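You operate a simulated robot arm through the tools that you are given. There is no shell and no other tool.

You run a simulated robot arm. Do the job below in one go: nothing can be reset, and whatever is moved stays where it is left.

## Task
Pipe a big cream blob on the pale cupcake and put it back.
Fine: one blob in the middle, from the piping press; back into its hollow in the teal tray; leave the sliding board out.

It is judged by the outcome, as a careful person would: the job done as asked, and still so three seconds after it is handed in. It fails if anything else is knocked over, pushed out of place, dropped, spilled or broken.

## Robot
A 7-joint arm with a fingered hand, fixed in place. Base frame: the origin is on the floor under the middle of its stand, x ahead of it, y to its left, z up; the work surface is at about z = 0.75. Readings come in m, rad, newtons and seconds.
With the tool pointing down near the work surface it reaches from about 0.2 to 0.8 m from the base axis. Its first joint turns from -2.897 to 2.897 rad. Payload 4.9 kg.
The tool frame sits at the grasp point between the pads (the TCP): z along the fingers, y along the line on which they close. The tips reach 0.032 m beyond it. The gripper opens to 0.192 m; its body begins 0.089 m behind the TCP. The gripper is a hand of 3 fingers: y runs from the thumb to the fingers, the wrist lies at [0, 0, -0.267] in the tool frame, and closing takes about 1.5 s.
Orientation is that of the tool frame in the base frame, as a unit quaternion [w, x, y, z]. With the fingers straight down and closing along the base's y, the tool's x points along the base's -x, its y along +y and its z along -z.

## Interface
- The arm moves only by the tool apply_moves. Its argument "series" is a list of rows, each an object (a shift or turn left out is 0, a gripper value left out holds the last) with "fingers": the finger opening in m, from 0 to 0.192; "offset": the shift along the base's x, y, z in m, a list of three; "rotation": the turn, a rotation vector about the base's x, y, z in degrees, a list of three. In form: [{"fingers": fingers, "offset": [dx, dy, dz], "rotation": [rx, ry, rz]}, ...]. A call has 1 to 20 rows; each row is the pose to reach, as a shift and turn from the pose commanded when the call began. Rows are played at 5 a second. More than 0.05 m and 0.15 rad between two rows, or a gripper value outside its range, and nothing of the call is played. A pose out of reach is approached as far as the arm can. The call stops where the force on the tool passes 90 N (or 10 N more than at its start, if that is more) or the arm is blocked; 0.2 s more then pass. Each finger travels about 0.153 m/s and halts on what it meets, pressing with about 27 N; the grip force reading is that of the motor and also rises with nothing between the fingers. The clock runs only during rows and for 0.2 s after the last one: add rows that repeat a pose to give the fingers time. It gives the time, the measured TCP pose, the force on the tool (base axes), the opening and the grip force at its end, in the units of the frame above (readings bear some noise), with the torque about the TCP (base axes, N m) and any sound that the robot's microphone picked up.
- Cameras (640 x 400 px; columns grow to the right, rows downward): "scene" is fixed at [0.0499, -0.5027, 1.3424]; the picture's right is [0.64, -0.77, 0.00], its down [-0.42, -0.35, -0.84] and it looks along [0.64, 0.54, -0.55] (base axes); focal length 320 px, centre (320, 200). "wrist" rides on the gripper at [0.08, -0.046, -0.113] in the tool frame; the picture's right is [0.50, 0.87, 0.00], its down [-0.67, 0.39, -0.63] and it looks along [-0.55, 0.32, 0.78] (tool axes); focal length 226 px, centre (320, 200). There is no depth. A picture from a camera that has moved, and an enlarged one, comes with that camera's place and axes in the base frame and with its lens.
- snapshot(camera): a new picture of that camera. The clock stands still meanwhile.
- preshape(shape): the hand has 3 fingers and takes this shape, open, in about a second: jaw (thumb against the fingers, like two jaws); tri (thumb and two fingers); tip (a fingertip pinch); poke (one finger out to press); point (the index stretched); flat (the hand flat); cup (the hand cupped); fist (a fist). The gripper value then closes the fingers along that shape, each until it touches; the sizes above hold for jaw. It gives what a move gives, with no picture.
- zoom(camera, box): a new picture of the part [left, top, right, bottom] of that camera's present view, enlarged. The clock stands still meanwhile.
- job_done(): hands the job in; it is judged then, once.

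Places have to be worked out from the pictures, the camera data and where the tool is seen. Open the gripper and draw the arm clear of the work before you hand the job in, unless the task says otherwise.

The tools are called after ">>>" by a JSON object that holds its "name" and its "arguments". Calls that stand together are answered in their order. apply_moves: Moves the arm, as the interface text tells. Its arguments: {"type":"object","properties":{"series":{"type":"array","items":{"type":"object","properties":{"fingers":{"type":"number"},"offset":{"type":"array","items":{"type":"number"}},"rotation":{"type":"array","items":{"type":"number"}}}}}},"required":["series"]} The other tools are called the same way: preshape (shape) gives the hand a shape; snapshot (camera) takes a picture; zoom (camera, box) takes an enlarged picture of a part of a camera's view; job_done () hands the job in.

At the start:

```text
clock: 0.0
eef_pos: [0.535, -0.2656, 1.1226]
orientation: [0.001, 0.0, 1.0, 0.0]
force: [0.0, -0.2, 0.9]
ft_torque: [0.01, -0.02, 0.01]
width: 0.1918
grip_force: 0.0
shape: jaw
```

scene: 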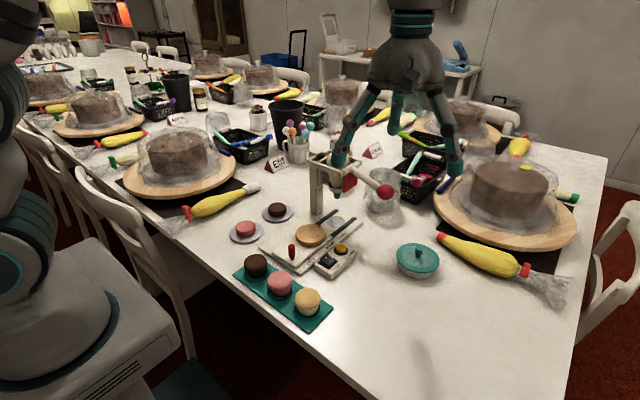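
wrist: 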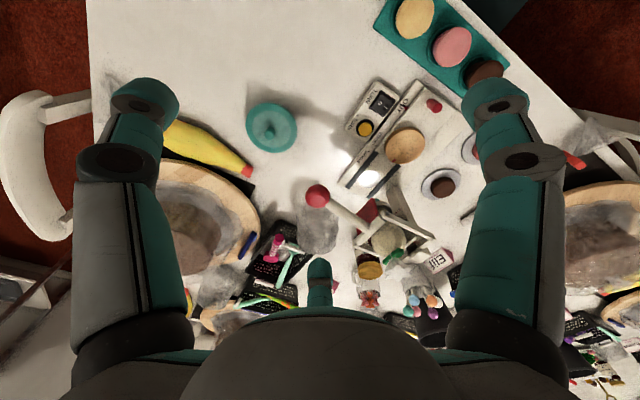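

I'll look closely at the press, the tray and the cupcakes before moving anything.

>>> {"name": "zoom", "arguments": {"camera": "scene", "box": [220, 130, 460, 330]}}

>>> {"name": "zoom", "arguments": {"camera": "wrist", "box": [230, 0, 530, 300]}}

>>> {"name": "zoom", "arguments": {"camera": "scene", "box": [220, 200, 380, 330]}}

```text
2.00 times, centred on (340, 230) of scene
camera zoom: at [0.0499, -0.5027, 1.3424], right [0.64, -0.77, 0.0], down [-0.42, -0.35, -0.84], along [0.64, 0.54, -0.55], focal length 639 px, centre (280, 140)
```

zoom: 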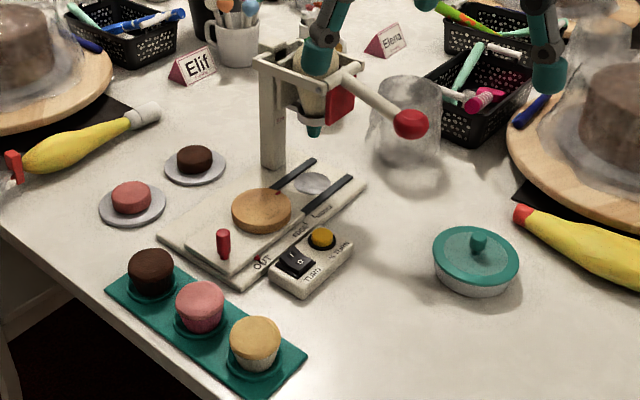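

```text
1.33 times, centred on (380, 150) of wrist
camera zoom: at [0.4566, -0.3113, 1.2342], right [-0.5, 0.87, 0.0], down [0.67, 0.39, 0.63], along [0.55, 0.32, -0.77], focal length 301 px, centre (240, 267)
```

zoom: 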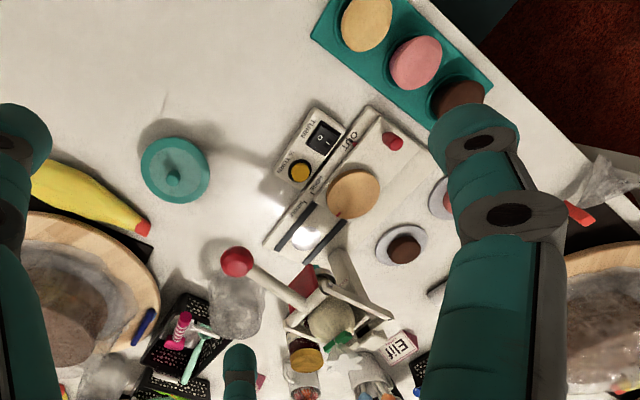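

```text
3.08 times, centred on (300, 265) of scene
camera zoom: at [0.0499, -0.5027, 1.3424], right [0.64, -0.77, 0.0], down [-0.42, -0.35, -0.84], along [0.64, 0.54, -0.55], focal length 984 px, centre (382, 0)
```

zoom: 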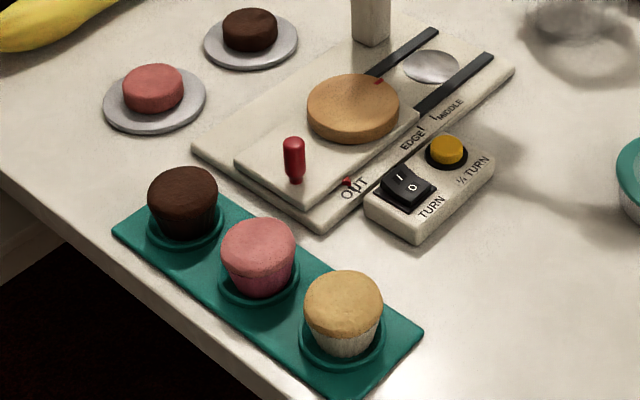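

The press sits near (0.66, -0.05), the lever ball near (0.68, -0.19, 0.92), the turntable disc near (0.55, -0.045) at OUT, and the pale cupcake near (0.376, -0.19). I'll pull the hand back in free air so the scene camera sees the press and the wrist camera sees it from the front.

>>> {"name": "apply_moves", "arguments": {"series": [{"offset": [-0.04, 0.01, -0.02]}, {"offset": [-0.08, 0.02, -0.04]}, {"offset": [-0.12, 0.03, -0.06]}, {"offset": [-0.15, 0.03, -0.08]}, {"offset": [-0.15, 0.03, -0.08]}]}}

>>> {"name": "snapshot", "arguments": {"camera": "wrist"}}

>>> {"name": "zoom", "arguments": {"camera": "scene", "box": [280, 120, 440, 220]}}

```text
clock: 1.2
eef_pos: [0.3882, -0.2341, 1.0435]
orientation: [0.001, 0.0, 1.0, 0.0]
force: [0.1, -0.7, 0.7]
ft_torque: [-0.01, 0.01, 0.01]
width: 0.1921
grip_force: 0.0
shape: jaw
```

```text
taken
camera wrist: at [0.308, -0.2798, 1.1549], right [-0.5, 0.87, 0.0], down [0.67, 0.39, 0.63], along [0.55, 0.32, -0.77], focal length 226 px, centre (320, 200)
```

wrist: 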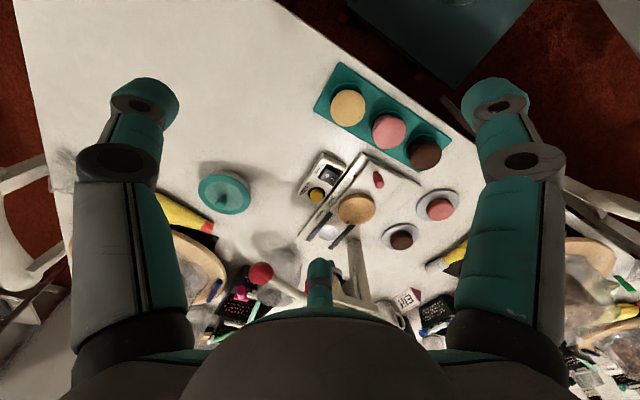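

```text
4.00 times, centred on (360, 170) of scene
camera zoom: at [0.0499, -0.5027, 1.3424], right [0.64, -0.77, 0.0], down [-0.42, -0.35, -0.84], along [0.64, 0.54, -0.55], focal length 1279 px, centre (160, 320)
```

zoom: 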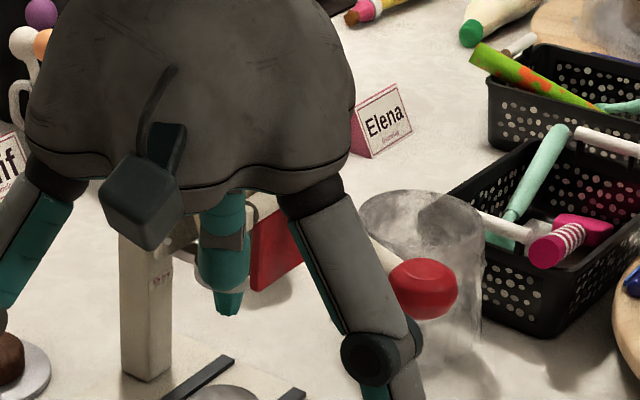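

The hand blocks the scene camera here, and there is a clear glass standing near (0.82, -0.13) behind the lever ball that I must avoid. I'll move the hand left in free air, tilting the fingers toward the press, to get both views.

>>> {"name": "apply_moves", "arguments": {"series": [{"offset": [0, 0.04, 0.02]}, {"offset": [0, 0.08, 0.04]}, {"offset": [0, 0.12, 0.05], "rotation": [-3, -4, 0]}, {"offset": [0, 0.16, 0.06], "rotation": [-6, -8, 0]}, {"offset": [0, 0.2, 0.06], "rotation": [-9, -12, 0]}, {"offset": [0, 0.24, 0.06], "rotation": [-12, -16, 0]}, {"offset": [0, 0.28, 0.06], "rotation": [-15, -20, 0]}, {"offset": [0, 0.32, 0.06], "rotation": [-18, -24, 0]}, {"offset": [0, 0.36, 0.06], "rotation": [-20, -27, 0]}, {"offset": [0, 0.385, 0.06], "rotation": [-22, -29, 0]}, {"offset": [0, 0.385, 0.06], "rotation": [-22, -29, 0]}]}}

>>> {"name": "snapshot", "arguments": {"camera": "wrist"}}

>>> {"name": "zoom", "arguments": {"camera": "scene", "box": [280, 120, 440, 220]}}

>>> {"name": "snapshot", "arguments": {"camera": "scene"}}

```text
clock: 3.6
eef_pos: [0.3862, 0.1498, 1.1032]
orientation: [0.249, 0.001, 0.95, -0.19]
force: [0.3, -0.1, 0.3]
ft_torque: [0.02, -0.01, 0.04]
width: 0.192
grip_force: 0.1
shape: jaw
```

```text
taken
camera wrist: at [0.2582, 0.1408, 1.1719], right [-0.36, 0.76, -0.55], down [0.32, 0.65, 0.69], along [0.88, 0.07, -0.48], focal length 226 px, centre (320, 200)
```

wrist: 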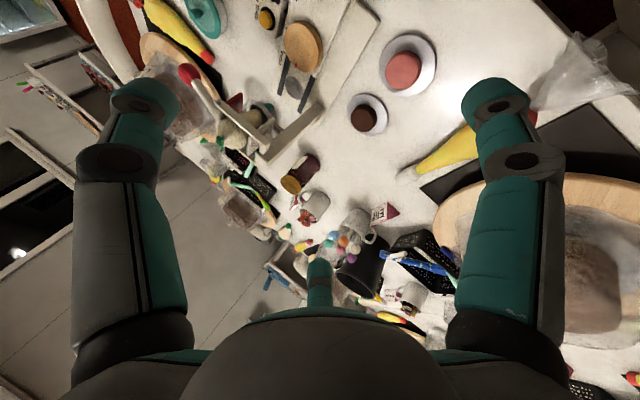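

```text
4.00 times, centred on (360, 170) of scene
camera zoom: at [0.0499, -0.5027, 1.3424], right [0.64, -0.77, 0.0], down [-0.42, -0.35, -0.84], along [0.64, 0.54, -0.55], focal length 1279 px, centre (160, 320)
```

zoom: 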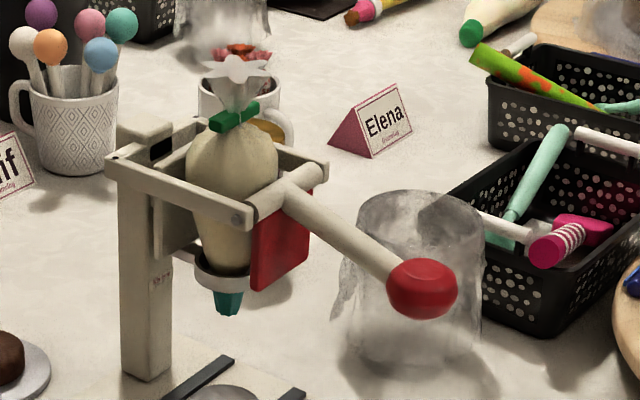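

```text
taken
```

scene: 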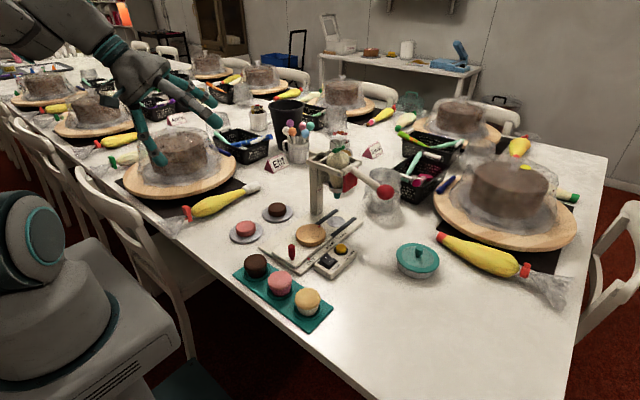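

Now the press is clear: a lever hinged on a cross rod with a red paddle that squeezes the bag when the ball goes down. I'll zoom in to look for marks on the press and the post.

>>> {"name": "zoom", "arguments": {"camera": "scene", "box": [300, 140, 400, 202]}}

>>> {"name": "zoom", "arguments": {"camera": "scene", "box": [300, 175, 348, 205]}}

>>> {"name": "zoom", "arguments": {"camera": "scene", "box": [260, 205, 364, 275]}}

>>> {"name": "zoom", "arguments": {"camera": "wrist", "box": [150, 0, 350, 200]}}

```text
6.40 times, centred on (350, 171) of scene
camera zoom: at [0.0499, -0.5027, 1.3424], right [0.64, -0.77, 0.0], down [-0.42, -0.35, -0.84], along [0.64, 0.54, -0.55], focal length 2046 px, centre (128, 386)
```

zoom: 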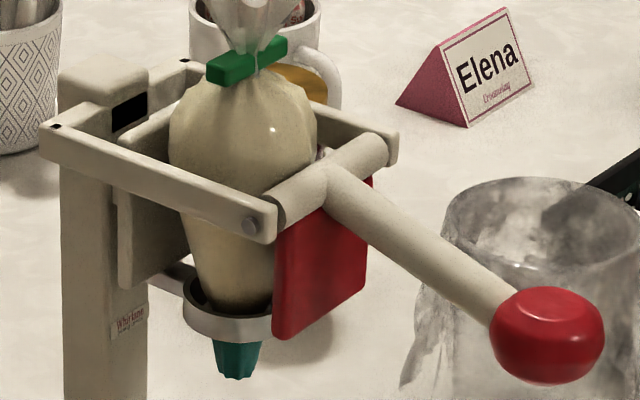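

```text
13.33 times, centred on (324, 190) of scene
camera zoom: at [0.0499, -0.5027, 1.3424], right [0.64, -0.77, 0.0], down [-0.42, -0.35, -0.84], along [0.64, 0.54, -0.55], focal length 4262 px, centre (267, 333)
```

zoom: 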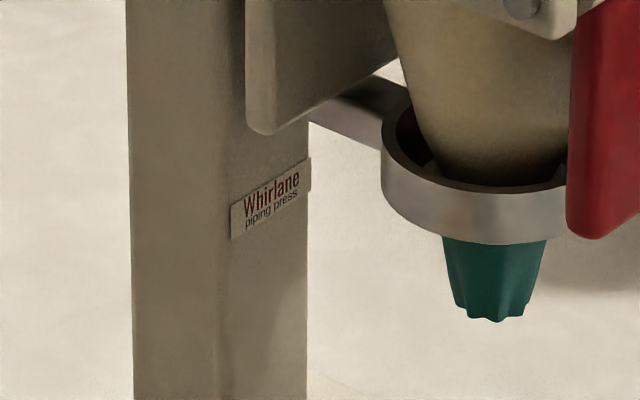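

```text
5.71 times, centred on (312, 240) of scene
camera zoom: at [0.0499, -0.5027, 1.3424], right [0.64, -0.77, 0.0], down [-0.42, -0.35, -0.84], along [0.64, 0.54, -0.55], focal length 1827 px, centre (366, -29)
```

zoom: 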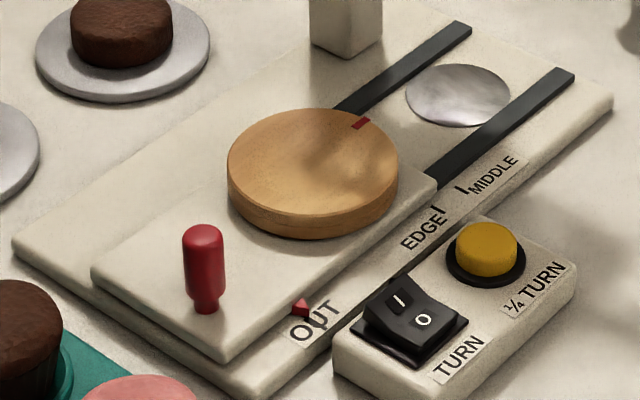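

```text
2.00 times, centred on (250, 100) of wrist
camera zoom: at [0.2582, 0.1408, 1.1719], right [-0.36, 0.76, -0.55], down [0.32, 0.65, 0.69], along [0.88, 0.07, -0.48], focal length 452 px, centre (460, 400)
```

zoom: 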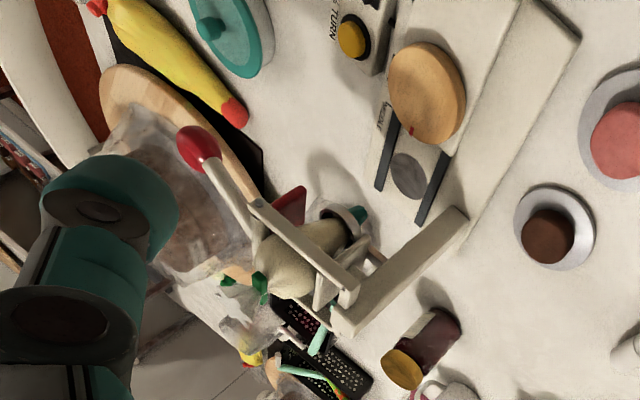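

The board has a red pointer at OUT. MIDDLE is about 0.118 m further in +x and EDGE about 0.099 m, so EDGE and MIDDLE are only about 19 mm apart. Next I'll try the three-finger shape partly closed in free air to see where the fingers sit.

>>> {"name": "preshape", "arguments": {"shape": "tri"}}

>>> {"name": "snapshot", "arguments": {"camera": "wrist"}}

```text
clock: 4.5
eef_pos: [0.3855, 0.1493, 1.1037]
orientation: [0.25, 0.0, 0.95, -0.188]
force: [-0.1, -0.1, -0.3]
ft_torque: [0.0, 0.03, 0.05]
width: 0.1917
grip_force: 0.1
shape: tri
```

```text
taken
camera wrist: at [0.2583, 0.1404, 1.172], right [-0.36, 0.76, -0.55], down [0.33, 0.65, 0.69], along [0.88, 0.07, -0.48], focal length 226 px, centre (320, 200)
```

wrist: 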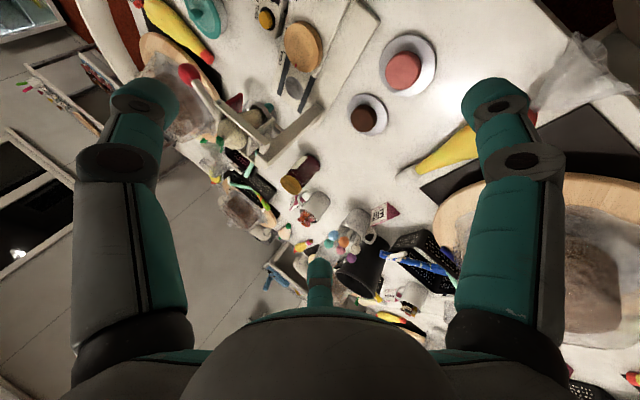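

Tri open looks the same as jaw, three fingers at 120°. I'll close to about cupcake width in free air and look at the pads.

>>> {"name": "apply_moves", "arguments": {"series": [{"fingers": 0.06}, {"fingers": 0.06}, {"fingers": 0.06}, {"fingers": 0.06}, {"fingers": 0.06}, {"fingers": 0.06}]}}

>>> {"name": "snapshot", "arguments": {"camera": "wrist"}}

>>> {"name": "zoom", "arguments": {"camera": "scene", "box": [80, 40, 272, 160]}}

```text
clock: 5.9
eef_pos: [0.3855, 0.1498, 1.1034]
orientation: [0.25, 0.0, 0.95, -0.189]
force: [0.6, 0.3, -0.1]
ft_torque: [0.03, 0.01, -0.03]
width: 0.0602
grip_force: 0.1
shape: tri
```

```text
taken
camera wrist: at [0.2583, 0.1404, 1.172], right [-0.36, 0.76, -0.55], down [0.33, 0.65, 0.69], along [0.88, 0.07, -0.48], focal length 226 px, centre (320, 200)
```

wrist: 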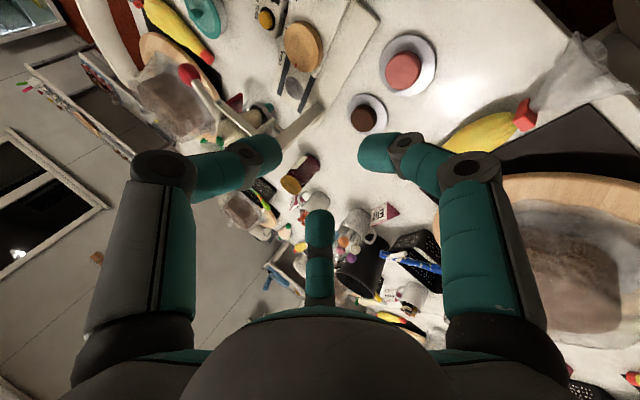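

```text
3.33 times, centred on (176, 100) of scene
camera zoom: at [0.0499, -0.5027, 1.3424], right [0.64, -0.77, 0.0], down [-0.42, -0.35, -0.84], along [0.64, 0.54, -0.55], focal length 1066 px, centre (800, 533)
```

zoom: 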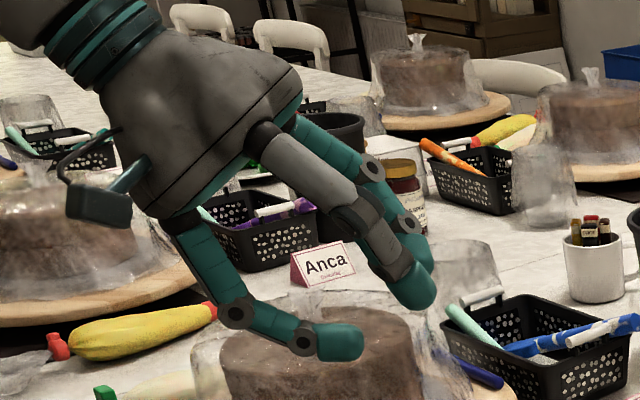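

Tri closes radially with inward-curling tips, which suits a round cupcake, and the current heading keeps the fingers off the neighbouring pink one. The press frame overhangs beside the disc, so I'll use a 15° back-tilt and a 15° yaw for both pick and place. Now I go to a viewing pose above the pale cupcake with the fingers at 0.10.

>>> {"name": "apply_moves", "arguments": {"series": [{"offset": [-0.001, -0.034, 0], "rotation": [1.59, 1.69, 1.66], "fingers": 0.1}, {"offset": [-0.002, -0.068, 0], "rotation": [3.18, 3.38, 3.31]}, {"offset": [-0.003, -0.102, 0], "rotation": [4.76, 5.07, 4.97]}, {"offset": [-0.004, -0.136, 0], "rotation": [6.35, 6.76, 6.63]}, {"offset": [-0.005, -0.17, -0.025], "rotation": [7.94, 8.46, 8.29]}, {"offset": [-0.006, -0.204, -0.05], "rotation": [9.53, 10.15, 9.94]}, {"offset": [-0.007, -0.238, -0.075], "rotation": [11.12, 11.84, 11.6]}, {"offset": [-0.008, -0.272, -0.1], "rotation": [12.7, 13.53, 13.26]}, {"offset": [-0.009, -0.306, -0.126], "rotation": [14.29, 15.22, 14.91]}, {"offset": [-0.009, -0.339, -0.152], "rotation": [15.88, 16.91, 16.57]}, {"offset": [-0.009, -0.339, -0.152], "rotation": [15.88, 16.91, 16.57]}]}}

>>> {"name": "snapshot", "arguments": {"camera": "wrist"}}

>>> {"name": "snapshot", "arguments": {"camera": "scene"}}

```text
clock: 8.3
eef_pos: [0.3783, -0.1896, 0.9508]
orientation: [0.13, -0.129, 0.983, -0.018]
force: [-0.4, -0.6, -0.5]
ft_torque: [-0.01, -0.02, 0.02]
width: 0.0996
grip_force: 0.0
shape: tri
```

```text
taken
camera wrist: at [0.2861, -0.2546, 1.0408], right [-0.68, 0.71, -0.18], down [0.37, 0.55, 0.75], along [0.63, 0.45, -0.63], focal length 226 px, centre (320, 200)
```

wrist: 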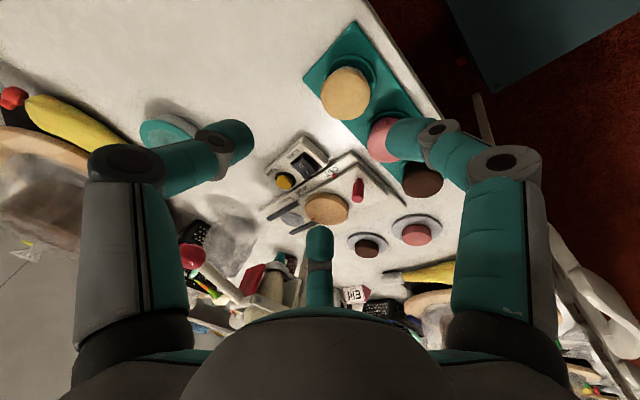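

```text
taken
```

scene: 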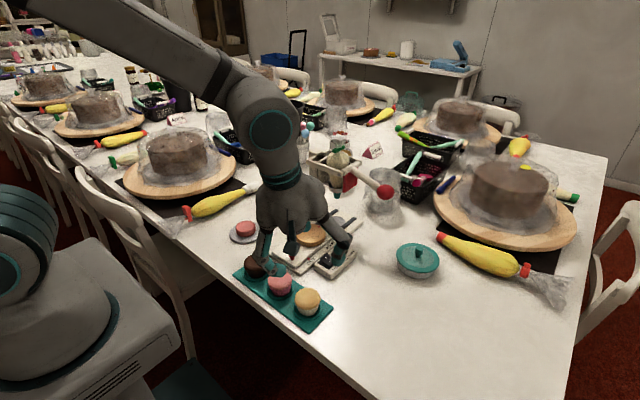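

The pale cupcake is visible just off the tool axis. I'll zoom in on it and on the disc from here to pin down their centres.

>>> {"name": "zoom", "arguments": {"camera": "wrist", "box": [280, 20, 440, 120]}}

>>> {"name": "zoom", "arguments": {"camera": "wrist", "box": [250, 130, 410, 230]}}

>>> {"name": "zoom", "arguments": {"camera": "scene", "box": [230, 250, 346, 335]}}

```text
4.00 times, centred on (360, 70) of wrist
camera zoom: at [0.2861, -0.2546, 1.0408], right [-0.68, 0.71, -0.18], down [0.37, 0.55, 0.75], along [0.63, 0.45, -0.63], focal length 904 px, centre (160, 720)
```

zoom: 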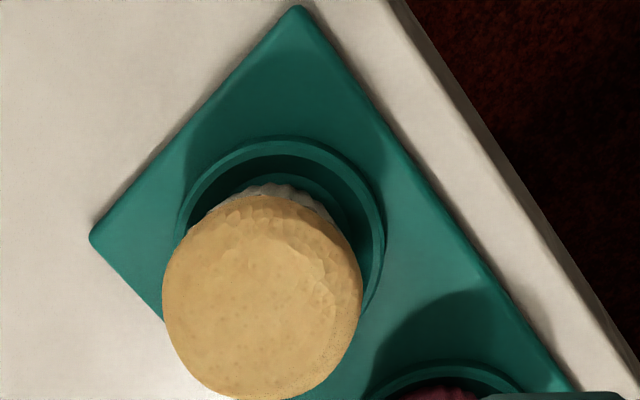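

```text
4.00 times, centred on (330, 180) of wrist
camera zoom: at [0.2861, -0.2546, 1.0408], right [-0.68, 0.71, -0.18], down [0.37, 0.55, 0.75], along [0.63, 0.45, -0.63], focal length 904 px, centre (280, 280)
```

zoom: 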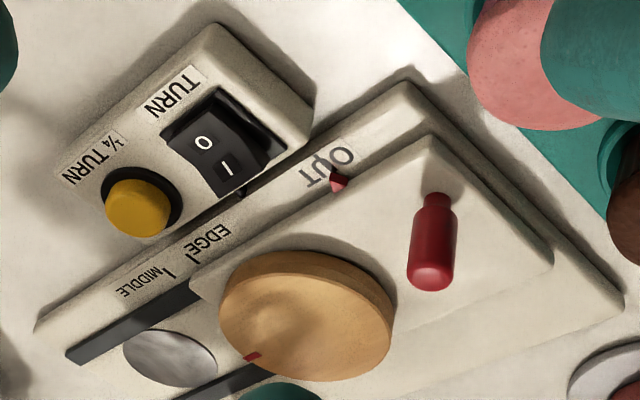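

```text
4.71 times, centred on (288, 292) of scene
camera zoom: at [0.0499, -0.5027, 1.3424], right [0.64, -0.77, 0.0], down [-0.42, -0.35, -0.84], along [0.64, 0.54, -0.55], focal length 1504 px, centre (471, -235)
```

zoom: 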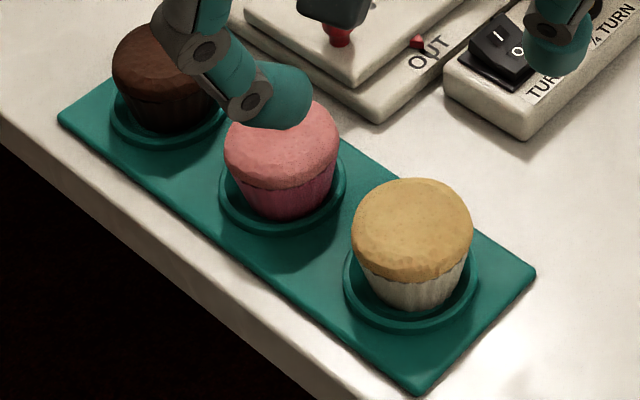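

Both cameras put the pale cupcake and its hollow at about (0.3765, -0.1905), crown about 0.0525 wide, top at z≈0.805 and rim at z≈0.772. I'll reduce the tilt to 10° so all three tips land just below the crown, and come down to just above it to check.

>>> {"name": "apply_moves", "arguments": {"series": [{"offset": [-0.001, 0, -0.02], "rotation": [0, 1.5, 0], "fingers": 0.1}, {"offset": [-0.002, -0.001, -0.045], "rotation": [0, 3, 0]}, {"offset": [-0.003, -0.001, -0.07], "rotation": [0, 5, 0]}, {"offset": [-0.003, -0.001, -0.09], "rotation": [0, 5, 0]}, {"offset": [-0.003, -0.001, -0.09], "rotation": [0, 5, 0]}, {"offset": [-0.003, -0.001, -0.09], "rotation": [0, 5, 0]}]}}

>>> {"name": "snapshot", "arguments": {"camera": "wrist"}}

>>> {"name": "zoom", "arguments": {"camera": "scene", "box": [230, 220, 390, 335]}}

```text
clock: 9.7
eef_pos: [0.3747, -0.1896, 0.8605]
orientation: [0.087, -0.129, 0.988, -0.011]
force: [0.1, 0.5, 0.1]
ft_torque: [-0.04, -0.02, 0.0]
width: 0.0998
grip_force: 0.0
shape: tri
```

```text
taken
camera wrist: at [0.2906, -0.2553, 0.9594], right [-0.7, 0.71, -0.12], down [0.43, 0.55, 0.72], along [0.58, 0.45, -0.69], focal length 226 px, centre (320, 200)
```

wrist: 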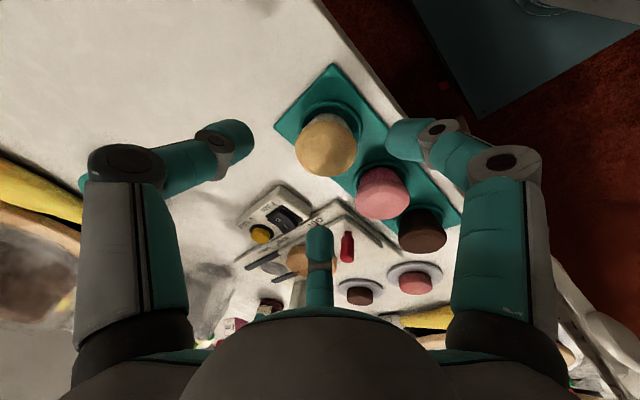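

```text
3.48 times, centred on (310, 278) of scene
camera zoom: at [0.0499, -0.5027, 1.3424], right [0.64, -0.77, 0.0], down [-0.42, -0.35, -0.84], along [0.64, 0.54, -0.55], focal length 1112 px, centre (355, -70)
```

zoom: 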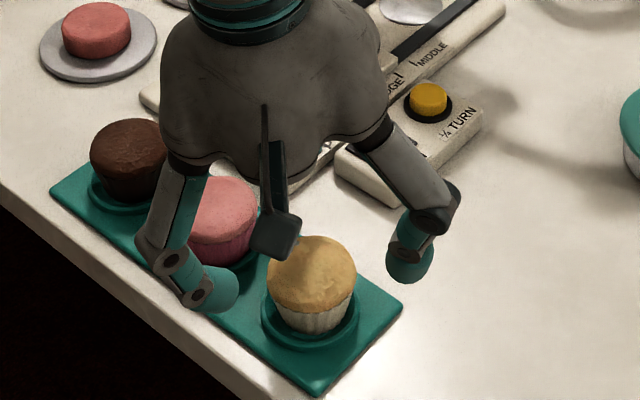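

The cupcake sits within about 2 mm of the closing point. I'll lower straight down so the tips reach just below the crown, staying above the hollow's rim, and check before closing.

>>> {"name": "apply_moves", "arguments": {"series": [{"offset": [-0.001, -0.001, -0.015]}, {"offset": [-0.0017, -0.0012, -0.03]}, {"offset": [-0.0017, -0.0012, -0.04]}, {"offset": [-0.0017, -0.0012, -0.0455]}, {"offset": [-0.0017, -0.0012, -0.0455]}, {"offset": [-0.0017, -0.0012, -0.0455]}]}}

>>> {"name": "snapshot", "arguments": {"camera": "wrist"}}

>>> {"name": "zoom", "arguments": {"camera": "scene", "box": [230, 230, 390, 335]}}

```text
clock: 11.1
eef_pos: [0.3718, -0.1917, 0.8137]
orientation: [0.087, -0.13, 0.988, -0.012]
force: [-0.1, 0.2, 0.6]
ft_torque: [-0.02, 0.01, 0.03]
width: 0.0997
grip_force: 0.1
shape: tri
```

```text
taken
camera wrist: at [0.2886, -0.2565, 0.9127], right [-0.7, 0.71, -0.12], down [0.43, 0.55, 0.72], along [0.58, 0.45, -0.69], focal length 226 px, centre (320, 200)
```

wrist: 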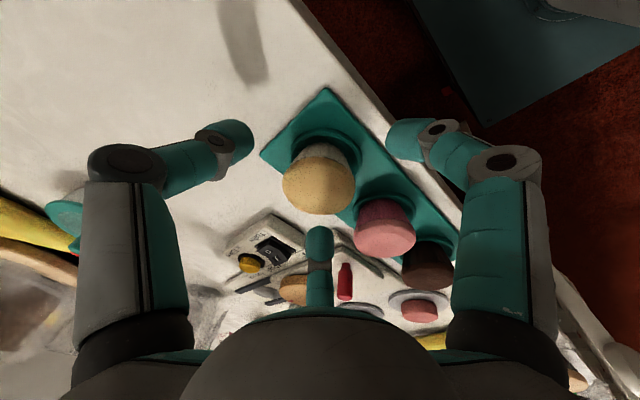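

```text
3.81 times, centred on (310, 282) of scene
camera zoom: at [0.0499, -0.5027, 1.3424], right [0.64, -0.77, 0.0], down [-0.42, -0.35, -0.84], along [0.64, 0.54, -0.55], focal length 1218 px, centre (358, -114)
```

zoom: 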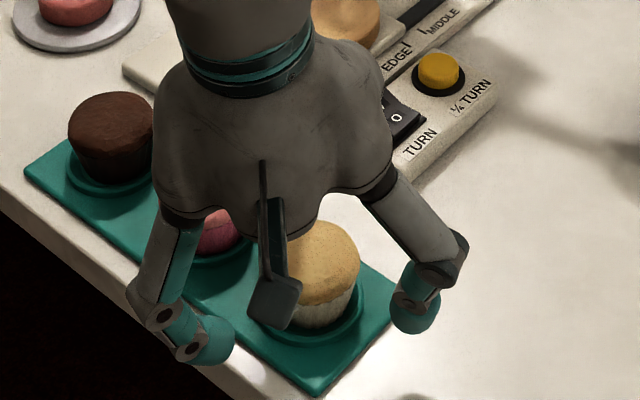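

The tips straddle the cupcake with no contact. I'll close to just outside its diameter and check the centring before squeezing.

>>> {"name": "apply_moves", "arguments": {"series": [{"fingers": 0.085}, {"fingers": 0.07}, {"fingers": 0.06}, {"fingers": 0.06}]}}

>>> {"name": "zoom", "arguments": {"camera": "wrist", "box": [200, 70, 440, 220]}}

>>> {"name": "zoom", "arguments": {"camera": "scene", "box": [250, 250, 364, 325]}}

```text
clock: 12.1
eef_pos: [0.3729, -0.1912, 0.8136]
orientation: [0.087, -0.129, 0.988, -0.011]
force: [0.0, 1.5, 1.0]
ft_torque: [0.07, -0.05, 0.0]
width: 0.061
grip_force: 0.2
shape: tri
```

```text
2.67 times, centred on (320, 145) of wrist
camera zoom: at [0.2887, -0.2565, 0.9129], right [-0.7, 0.71, -0.12], down [0.43, 0.55, 0.72], along [0.58, 0.45, -0.69], focal length 603 px, centre (320, 347)
```

zoom: 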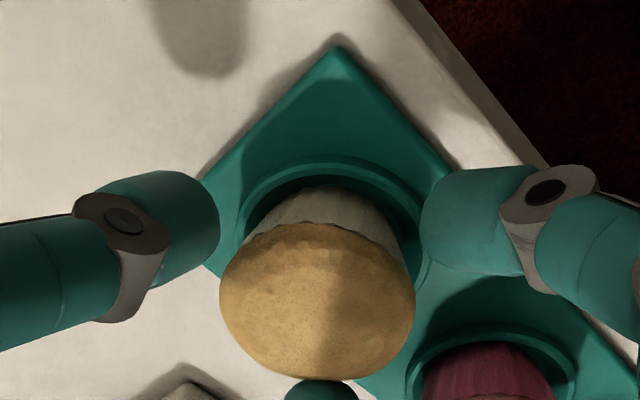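

```text
5.33 times, centred on (307, 288) of scene
camera zoom: at [0.0499, -0.5027, 1.3424], right [0.64, -0.77, 0.0], down [-0.42, -0.35, -0.84], along [0.64, 0.54, -0.55], focal length 1705 px, centre (389, -267)
```

zoom: 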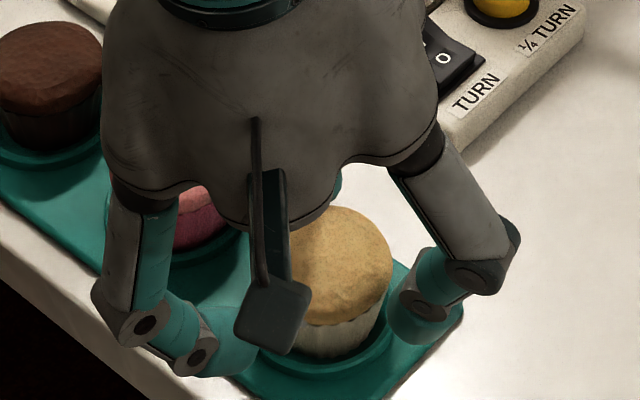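

The cupcake is centred between the tips in the wrist view. I'll close slowly until contact and read the grip.

>>> {"name": "apply_moves", "arguments": {"series": [{"fingers": 0.055}, {"fingers": 0.051}, {"fingers": 0.048}, {"fingers": 0.046}, {"fingers": 0.046}]}}

>>> {"name": "zoom", "arguments": {"camera": "wrist", "box": [200, 70, 440, 220]}}

```text
clock: 13.3
eef_pos: [0.3727, -0.1931, 0.8146]
orientation: [0.089, -0.13, 0.987, -0.012]
force: [-2.5, 1.3, 15.0]
ft_torque: [-0.05, -0.31, -0.05]
width: 0.0462
grip_force: 26.9
shape: tri
```

```text
2.67 times, centred on (320, 145) of wrist
camera zoom: at [0.2893, -0.2569, 0.9138], right [-0.7, 0.71, -0.13], down [0.43, 0.55, 0.72], along [0.58, 0.45, -0.68], focal length 603 px, centre (320, 347)
```

zoom: 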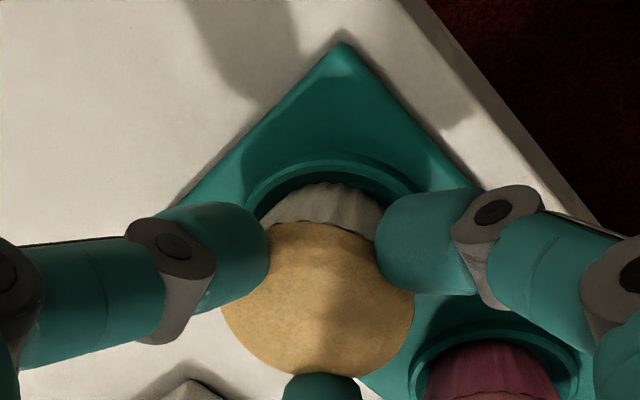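

Grip is firm at 0.0462, but there is 15 N upward on the tool, so I want to see where the tips touch before lifting.

>>> {"name": "zoom", "arguments": {"camera": "scene", "box": [270, 265, 350, 315]}}

>>> {"name": "snapshot", "arguments": {"camera": "wrist"}}

```text
8.00 times, centred on (310, 290) of scene
camera zoom: at [0.0499, -0.5027, 1.3424], right [0.64, -0.77, 0.0], down [-0.42, -0.35, -0.84], along [0.64, 0.54, -0.55], focal length 2558 px, centre (400, -520)
```

zoom: 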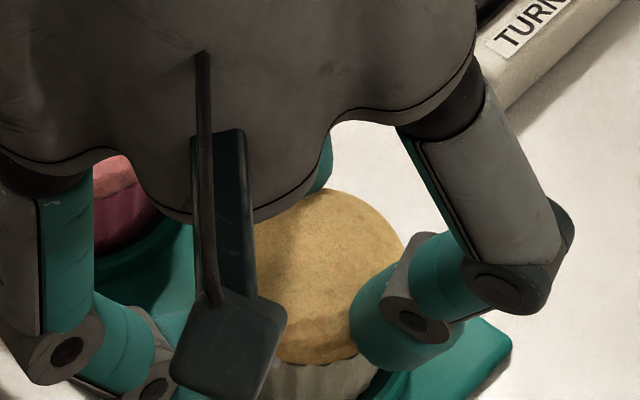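

```text
taken
camera wrist: at [0.2893, -0.2569, 0.9138], right [-0.7, 0.71, -0.13], down [0.43, 0.55, 0.72], along [0.58, 0.45, -0.68], focal length 226 px, centre (320, 200)
```

wrist: 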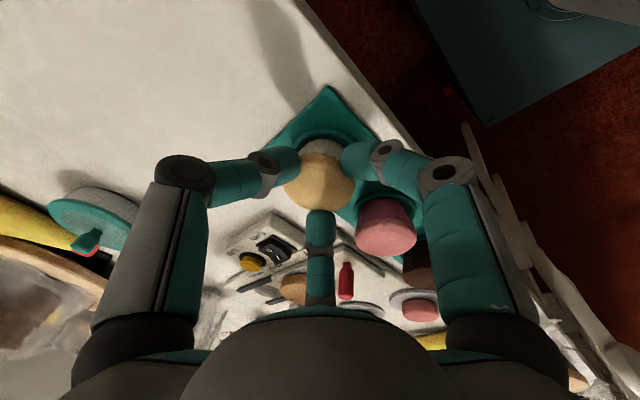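

The tips hold the cupcake around the crown/wrapper junction. I'll lift 12 mm slowly, keeping the grip, and check it comes up level.

>>> {"name": "apply_moves", "arguments": {"series": [{"offset": [0, 0, 0.003], "fingers": 0.044}, {"offset": [0, 0, 0.006]}, {"offset": [0, 0, 0.009]}, {"offset": [0, 0, 0.012]}, {"offset": [0, 0, 0.012]}]}}

>>> {"name": "zoom", "arguments": {"camera": "scene", "box": [270, 265, 350, 315]}}

>>> {"name": "zoom", "arguments": {"camera": "wrist", "box": [200, 70, 440, 220]}}

```text
clock: 14.5
eef_pos: [0.3726, -0.1929, 0.8272]
orientation: [0.087, -0.13, 0.988, -0.011]
force: [0.0, 0.5, -1.0]
ft_torque: [-0.03, -0.02, -0.01]
width: 0.043
grip_force: 27.0
shape: tri
```

```text
8.00 times, centred on (310, 290) of scene
camera zoom: at [0.0499, -0.5027, 1.3424], right [0.64, -0.77, 0.0], down [-0.42, -0.35, -0.84], along [0.64, 0.54, -0.55], focal length 2558 px, centre (400, -520)
```

zoom: 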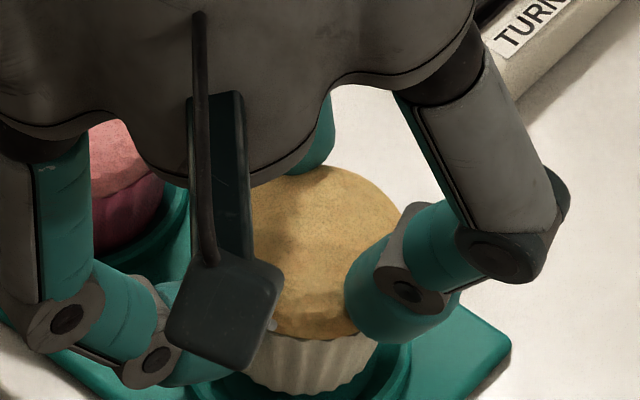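

```text
2.67 times, centred on (320, 145) of wrist
camera zoom: at [0.2891, -0.2566, 0.9251], right [-0.7, 0.71, -0.12], down [0.43, 0.55, 0.72], along [0.58, 0.45, -0.69], focal length 603 px, centre (320, 347)
```

zoom: 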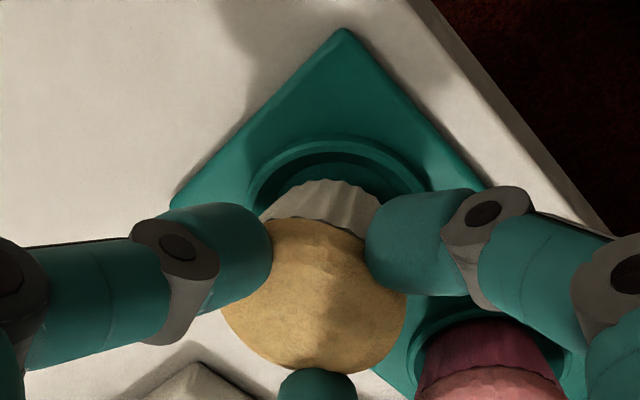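

The cupcake came up cleanly (weight about 1 N, grip holding). I'll lift it well clear and check how it hangs in the hand.

>>> {"name": "apply_moves", "arguments": {"series": [{"offset": [0, 0, 0.02], "fingers": 0.042}, {"offset": [0, 0, 0.04]}, {"offset": [0, 0, 0.06]}, {"offset": [0, 0, 0.08]}, {"offset": [0, 0, 0.1]}, {"offset": [0, 0, 0.1]}]}}

>>> {"name": "snapshot", "arguments": {"camera": "wrist"}}

>>> {"name": "zoom", "arguments": {"camera": "scene", "box": [250, 210, 378, 290]}}

```text
clock: 15.9
eef_pos: [0.3718, -0.1934, 0.9267]
orientation: [0.086, -0.13, 0.988, -0.011]
force: [0.0, 0.2, 0.1]
ft_torque: [0.0, -0.03, -0.01]
width: 0.042
grip_force: 0.1
shape: tri
```

```text
taken
camera wrist: at [0.2891, -0.2576, 1.0254], right [-0.7, 0.71, -0.12], down [0.43, 0.55, 0.72], along [0.57, 0.45, -0.69], focal length 226 px, centre (320, 200)
```

wrist: 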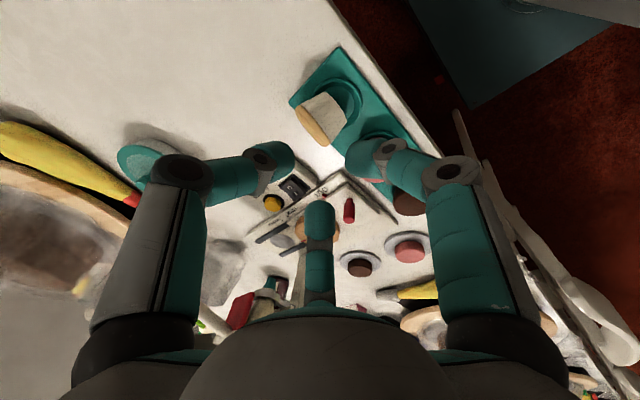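

```text
5.00 times, centred on (314, 250) of scene
camera zoom: at [0.0499, -0.5027, 1.3424], right [0.64, -0.77, 0.0], down [-0.42, -0.35, -0.84], along [0.64, 0.54, -0.55], focal length 1598 px, centre (350, -50)
```

zoom: 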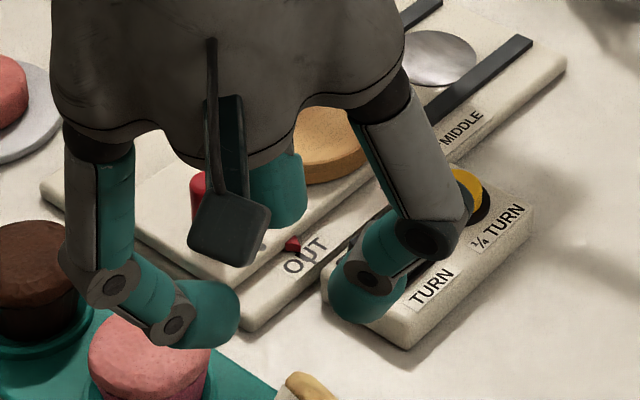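

The grip reads empty: the cupcake slipped out of the tips and is now tipped over at its hollow. I'll open the hand, back away, and look at how it lies.

>>> {"name": "apply_moves", "arguments": {"series": [{"offset": [-0.03, 0.03, 0.02], "fingers": 0.1}, {"offset": [-0.06, 0.06, 0.04]}, {"offset": [-0.06, 0.1, 0.06]}, {"offset": [-0.06, 0.14, 0.08]}, {"offset": [-0.06, 0.18, 0.1]}, {"offset": [-0.06, 0.18, 0.1]}]}}

>>> {"name": "snapshot", "arguments": {"camera": "wrist"}}

>>> {"name": "zoom", "arguments": {"camera": "scene", "box": [270, 260, 350, 330]}}

>>> {"name": "snapshot", "arguments": {"camera": "scene"}}

```text
clock: 17.3
eef_pos: [0.31, -0.0116, 1.0259]
orientation: [0.087, -0.129, 0.988, -0.011]
force: [0.5, -0.2, 0.1]
ft_torque: [-0.01, 0.01, 0.01]
width: 0.0994
grip_force: 0.0
shape: tri
```

```text
taken
camera wrist: at [0.2263, -0.0774, 1.1245], right [-0.7, 0.71, -0.12], down [0.43, 0.55, 0.72], along [0.58, 0.45, -0.69], focal length 226 px, centre (320, 200)
```

wrist: 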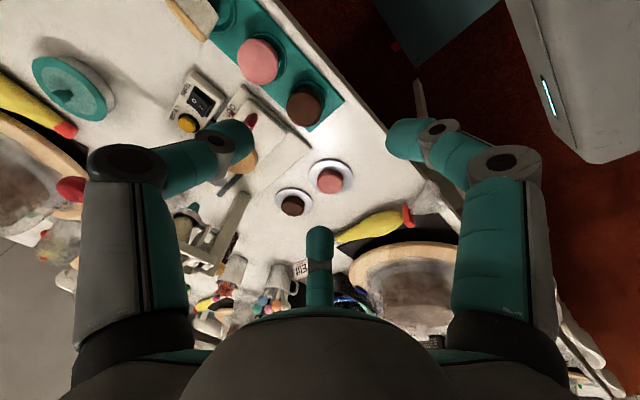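

```text
5.71 times, centred on (310, 295) of scene
camera zoom: at [0.0499, -0.5027, 1.3424], right [0.64, -0.77, 0.0], down [-0.42, -0.35, -0.84], along [0.64, 0.54, -0.55], focal length 1827 px, centre (377, -343)
```

zoom: 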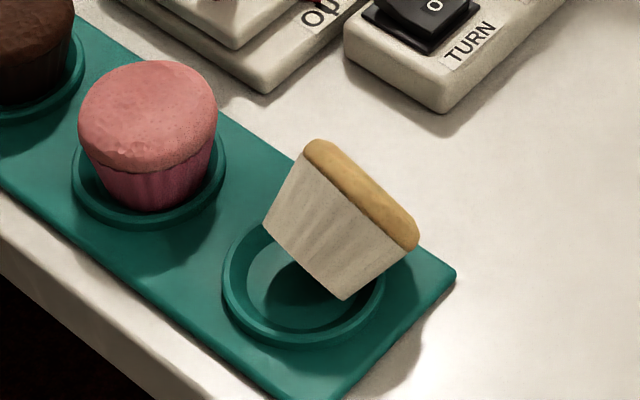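

```text
taken
```

scene: 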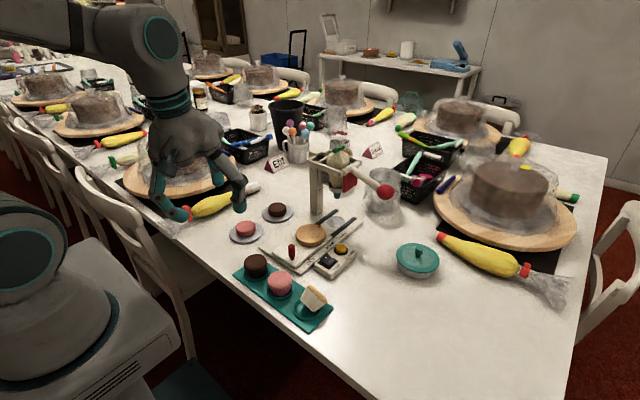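

The cupcake is lying on its side across its hollow's rim, crown toward +x; everything else is undisturbed. I'll look closer at how it lies before righting it.

>>> {"name": "zoom", "arguments": {"camera": "scene", "box": [288, 277, 336, 307]}}

>>> {"name": "apply_moves", "arguments": {"series": [{"offset": [0.0, -0.03, 0.02]}, {"offset": [0.0, -0.06, 0.04]}, {"offset": [0.0, -0.09, 0.05]}, {"offset": [0.0, -0.12, 0.05]}, {"offset": [0.0, -0.15, 0.05]}, {"offset": [0.0, -0.15, 0.05]}]}}

>>> {"name": "zoom", "arguments": {"camera": "wrist", "box": [220, 0, 420, 125]}}

```text
13.33 times, centred on (312, 292) of scene
camera zoom: at [0.0499, -0.5027, 1.3424], right [0.64, -0.77, 0.0], down [-0.42, -0.35, -0.84], along [0.64, 0.54, -0.55], focal length 4262 px, centre (427, -1027)
```

zoom: 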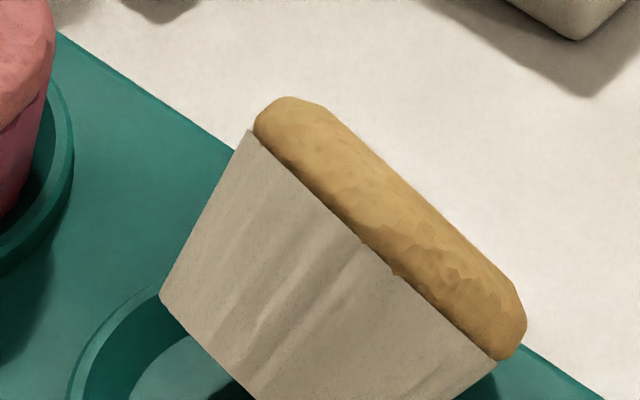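

```text
clock: 18.7
eef_pos: [0.3087, -0.1613, 1.0755]
orientation: [0.086, -0.13, 0.988, -0.012]
force: [-0.1, 0.1, 0.8]
ft_torque: [0.0, 0.03, -0.02]
width: 0.0997
grip_force: 0.0
shape: tri
```

```text
3.20 times, centred on (320, 62) of wrist
camera zoom: at [0.2264, -0.226, 1.1748], right [-0.7, 0.71, -0.12], down [0.43, 0.55, 0.72], along [0.57, 0.45, -0.69], focal length 723 px, centre (320, 640)
```

zoom: 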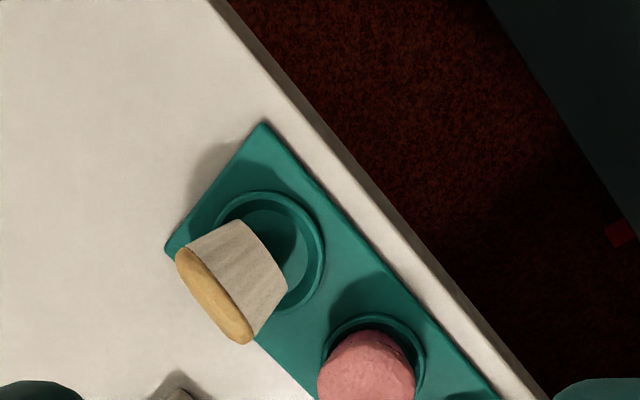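

The cupcake lies with its axis along +x, tilted about 14° up, crown outside the +x rim; I can stand it up by hinging it at the crown. I need two opposed contacts for that, so I'll look at how the jaw and tip shapes close, in free air.

>>> {"name": "preshape", "arguments": {"shape": "jaw"}}

>>> {"name": "apply_moves", "arguments": {"series": [{"fingers": 0.06}, {"fingers": 0.06}, {"fingers": 0.06}, {"fingers": 0.06}, {"fingers": 0.06}, {"fingers": 0.06}]}}

>>> {"name": "snapshot", "arguments": {"camera": "wrist"}}

>>> {"name": "preshape", "arguments": {"shape": "tip"}}

>>> {"name": "apply_moves", "arguments": {"series": [{"fingers": 0.06}, {"fingers": 0.06}, {"fingers": 0.06}, {"fingers": 0.06}, {"fingers": 0.06}, {"fingers": 0.06}]}}

>>> {"name": "snapshot", "arguments": {"camera": "wrist"}}

```text
clock: 19.6
eef_pos: [0.31, -0.1613, 1.0763]
orientation: [0.088, -0.13, 0.988, -0.012]
force: [-0.3, 0.5, -0.5]
ft_torque: [0.01, 0.03, 0.0]
width: 0.1918
grip_force: 0.0
shape: jaw
```

```text
clock: 21.0
eef_pos: [0.3098, -0.1599, 1.0761]
orientation: [0.087, -0.13, 0.988, -0.011]
force: [-0.1, 0.7, 0.1]
ft_torque: [0.0, -0.01, 0.0]
width: 0.0603
grip_force: 0.1
shape: jaw
```

```text
taken
camera wrist: at [0.2264, -0.2257, 1.1748], right [-0.7, 0.71, -0.12], down [0.43, 0.55, 0.72], along [0.58, 0.45, -0.69], focal length 226 px, centre (320, 200)
```

wrist: 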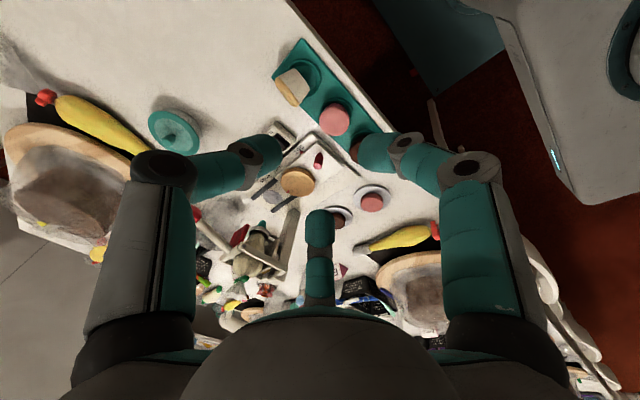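

```text
clock: 21.9
eef_pos: [0.3089, -0.1617, 1.0752]
orientation: [0.087, -0.13, 0.988, -0.011]
force: [-0.3, 0.4, 0.1]
ft_torque: [0.03, 0.01, -0.03]
width: 0.192
grip_force: 0.0
shape: tip
```

```text
clock: 23.3
eef_pos: [0.3087, -0.1606, 1.0767]
orientation: [0.086, -0.13, 0.988, -0.011]
force: [0.1, 0.2, 0.5]
ft_torque: [0.04, 0.05, -0.01]
width: 0.0603
grip_force: 0.0
shape: tip
```

```text
taken
camera wrist: at [0.2264, -0.2257, 1.1748], right [-0.7, 0.71, -0.12], down [0.43, 0.55, 0.72], along [0.58, 0.45, -0.69], focal length 226 px, centre (320, 200)
```

wrist: 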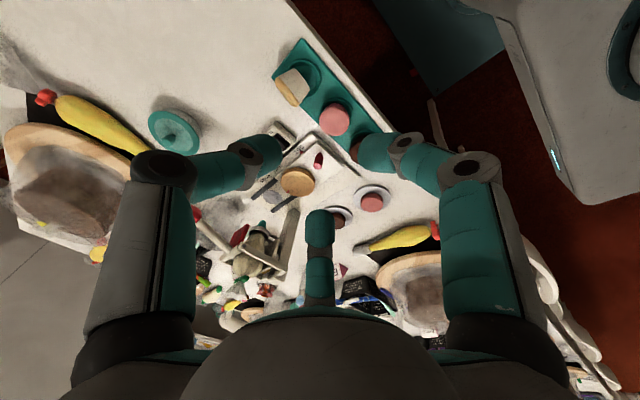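

All three shapes close the same way: three fingers radially at 120°. The lying cupcake is nearly round in plan, so I can take it by crown face, base and one side with the hand at zero yaw, keeping clear of the pink one, then pitch it upright into its hollow. First a sharper look at its pose.

>>> {"name": "zoom", "arguments": {"camera": "wrist", "box": [256, 40, 336, 120]}}

>>> {"name": "zoom", "arguments": {"camera": "scene", "box": [280, 270, 344, 320]}}

```text
5.00 times, centred on (296, 80) of wrist
camera zoom: at [0.2264, -0.2257, 1.1748], right [-0.7, 0.71, -0.12], down [0.43, 0.55, 0.72], along [0.58, 0.45, -0.69], focal length 1130 px, centre (440, 800)
```

zoom: 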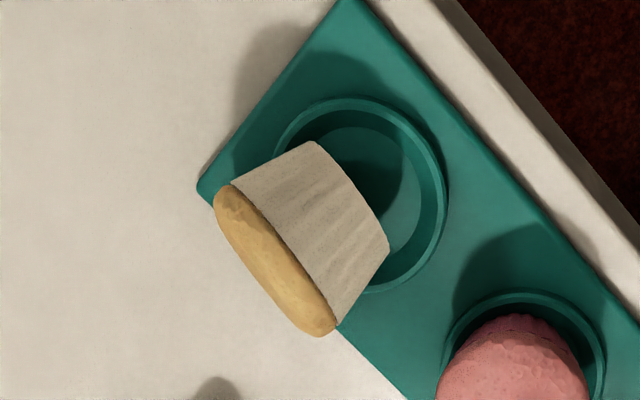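

```text
8.00 times, centred on (312, 295) of scene
camera zoom: at [0.0499, -0.5027, 1.3424], right [0.64, -0.77, 0.0], down [-0.42, -0.35, -0.84], along [0.64, 0.54, -0.55], focal length 2558 px, centre (384, -560)
```

zoom: 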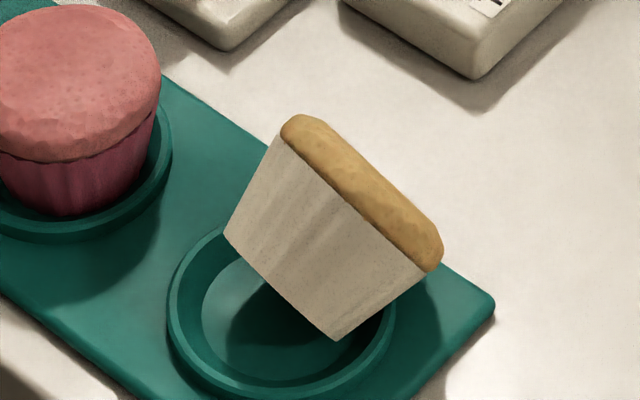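

The base face is edge-on to the scene camera, so the cupcake leans about 28° up, pivoting at x≈0.386 inside the hollow. It only needs about 20° more to fall upright, so a gentle push on the crown toward -x should do it. I'll try the single-finger poke shape in free air, since it should also suit the peg and lever.

>>> {"name": "preshape", "arguments": {"shape": "poke"}}

>>> {"name": "snapshot", "arguments": {"camera": "wrist"}}

>>> {"name": "zoom", "arguments": {"camera": "scene", "box": [160, 60, 400, 210]}}

```text
clock: 24.2
eef_pos: [0.3104, -0.1613, 1.0764]
orientation: [0.087, -0.129, 0.988, -0.011]
force: [0.1, -0.4, 0.7]
ft_torque: [-0.01, -0.03, 0.0]
width: 0.0003
grip_force: 0.0
shape: poke
```

```text
taken
camera wrist: at [0.2264, -0.2257, 1.1748], right [-0.7, 0.71, -0.12], down [0.43, 0.55, 0.72], along [0.58, 0.45, -0.69], focal length 226 px, centre (320, 200)
```

wrist: 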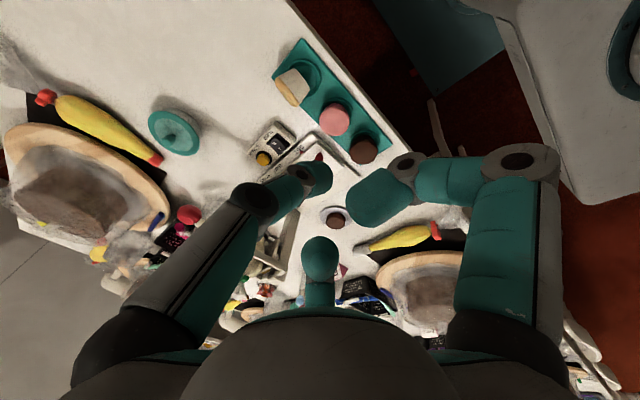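

```text
2.67 times, centred on (280, 135) of scene
camera zoom: at [0.0499, -0.5027, 1.3424], right [0.64, -0.77, 0.0], down [-0.42, -0.35, -0.84], along [0.64, 0.54, -0.55], focal length 852 px, centre (427, 373)
```

zoom: 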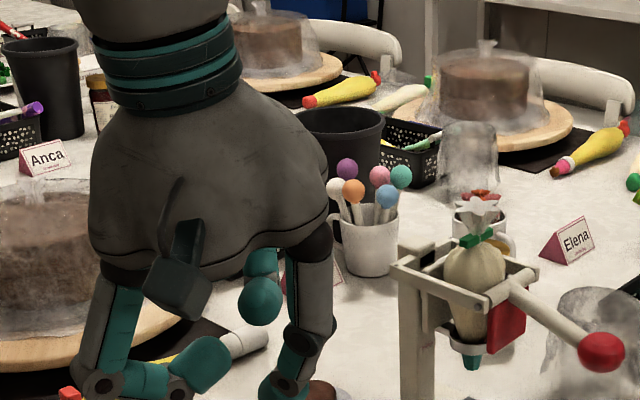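

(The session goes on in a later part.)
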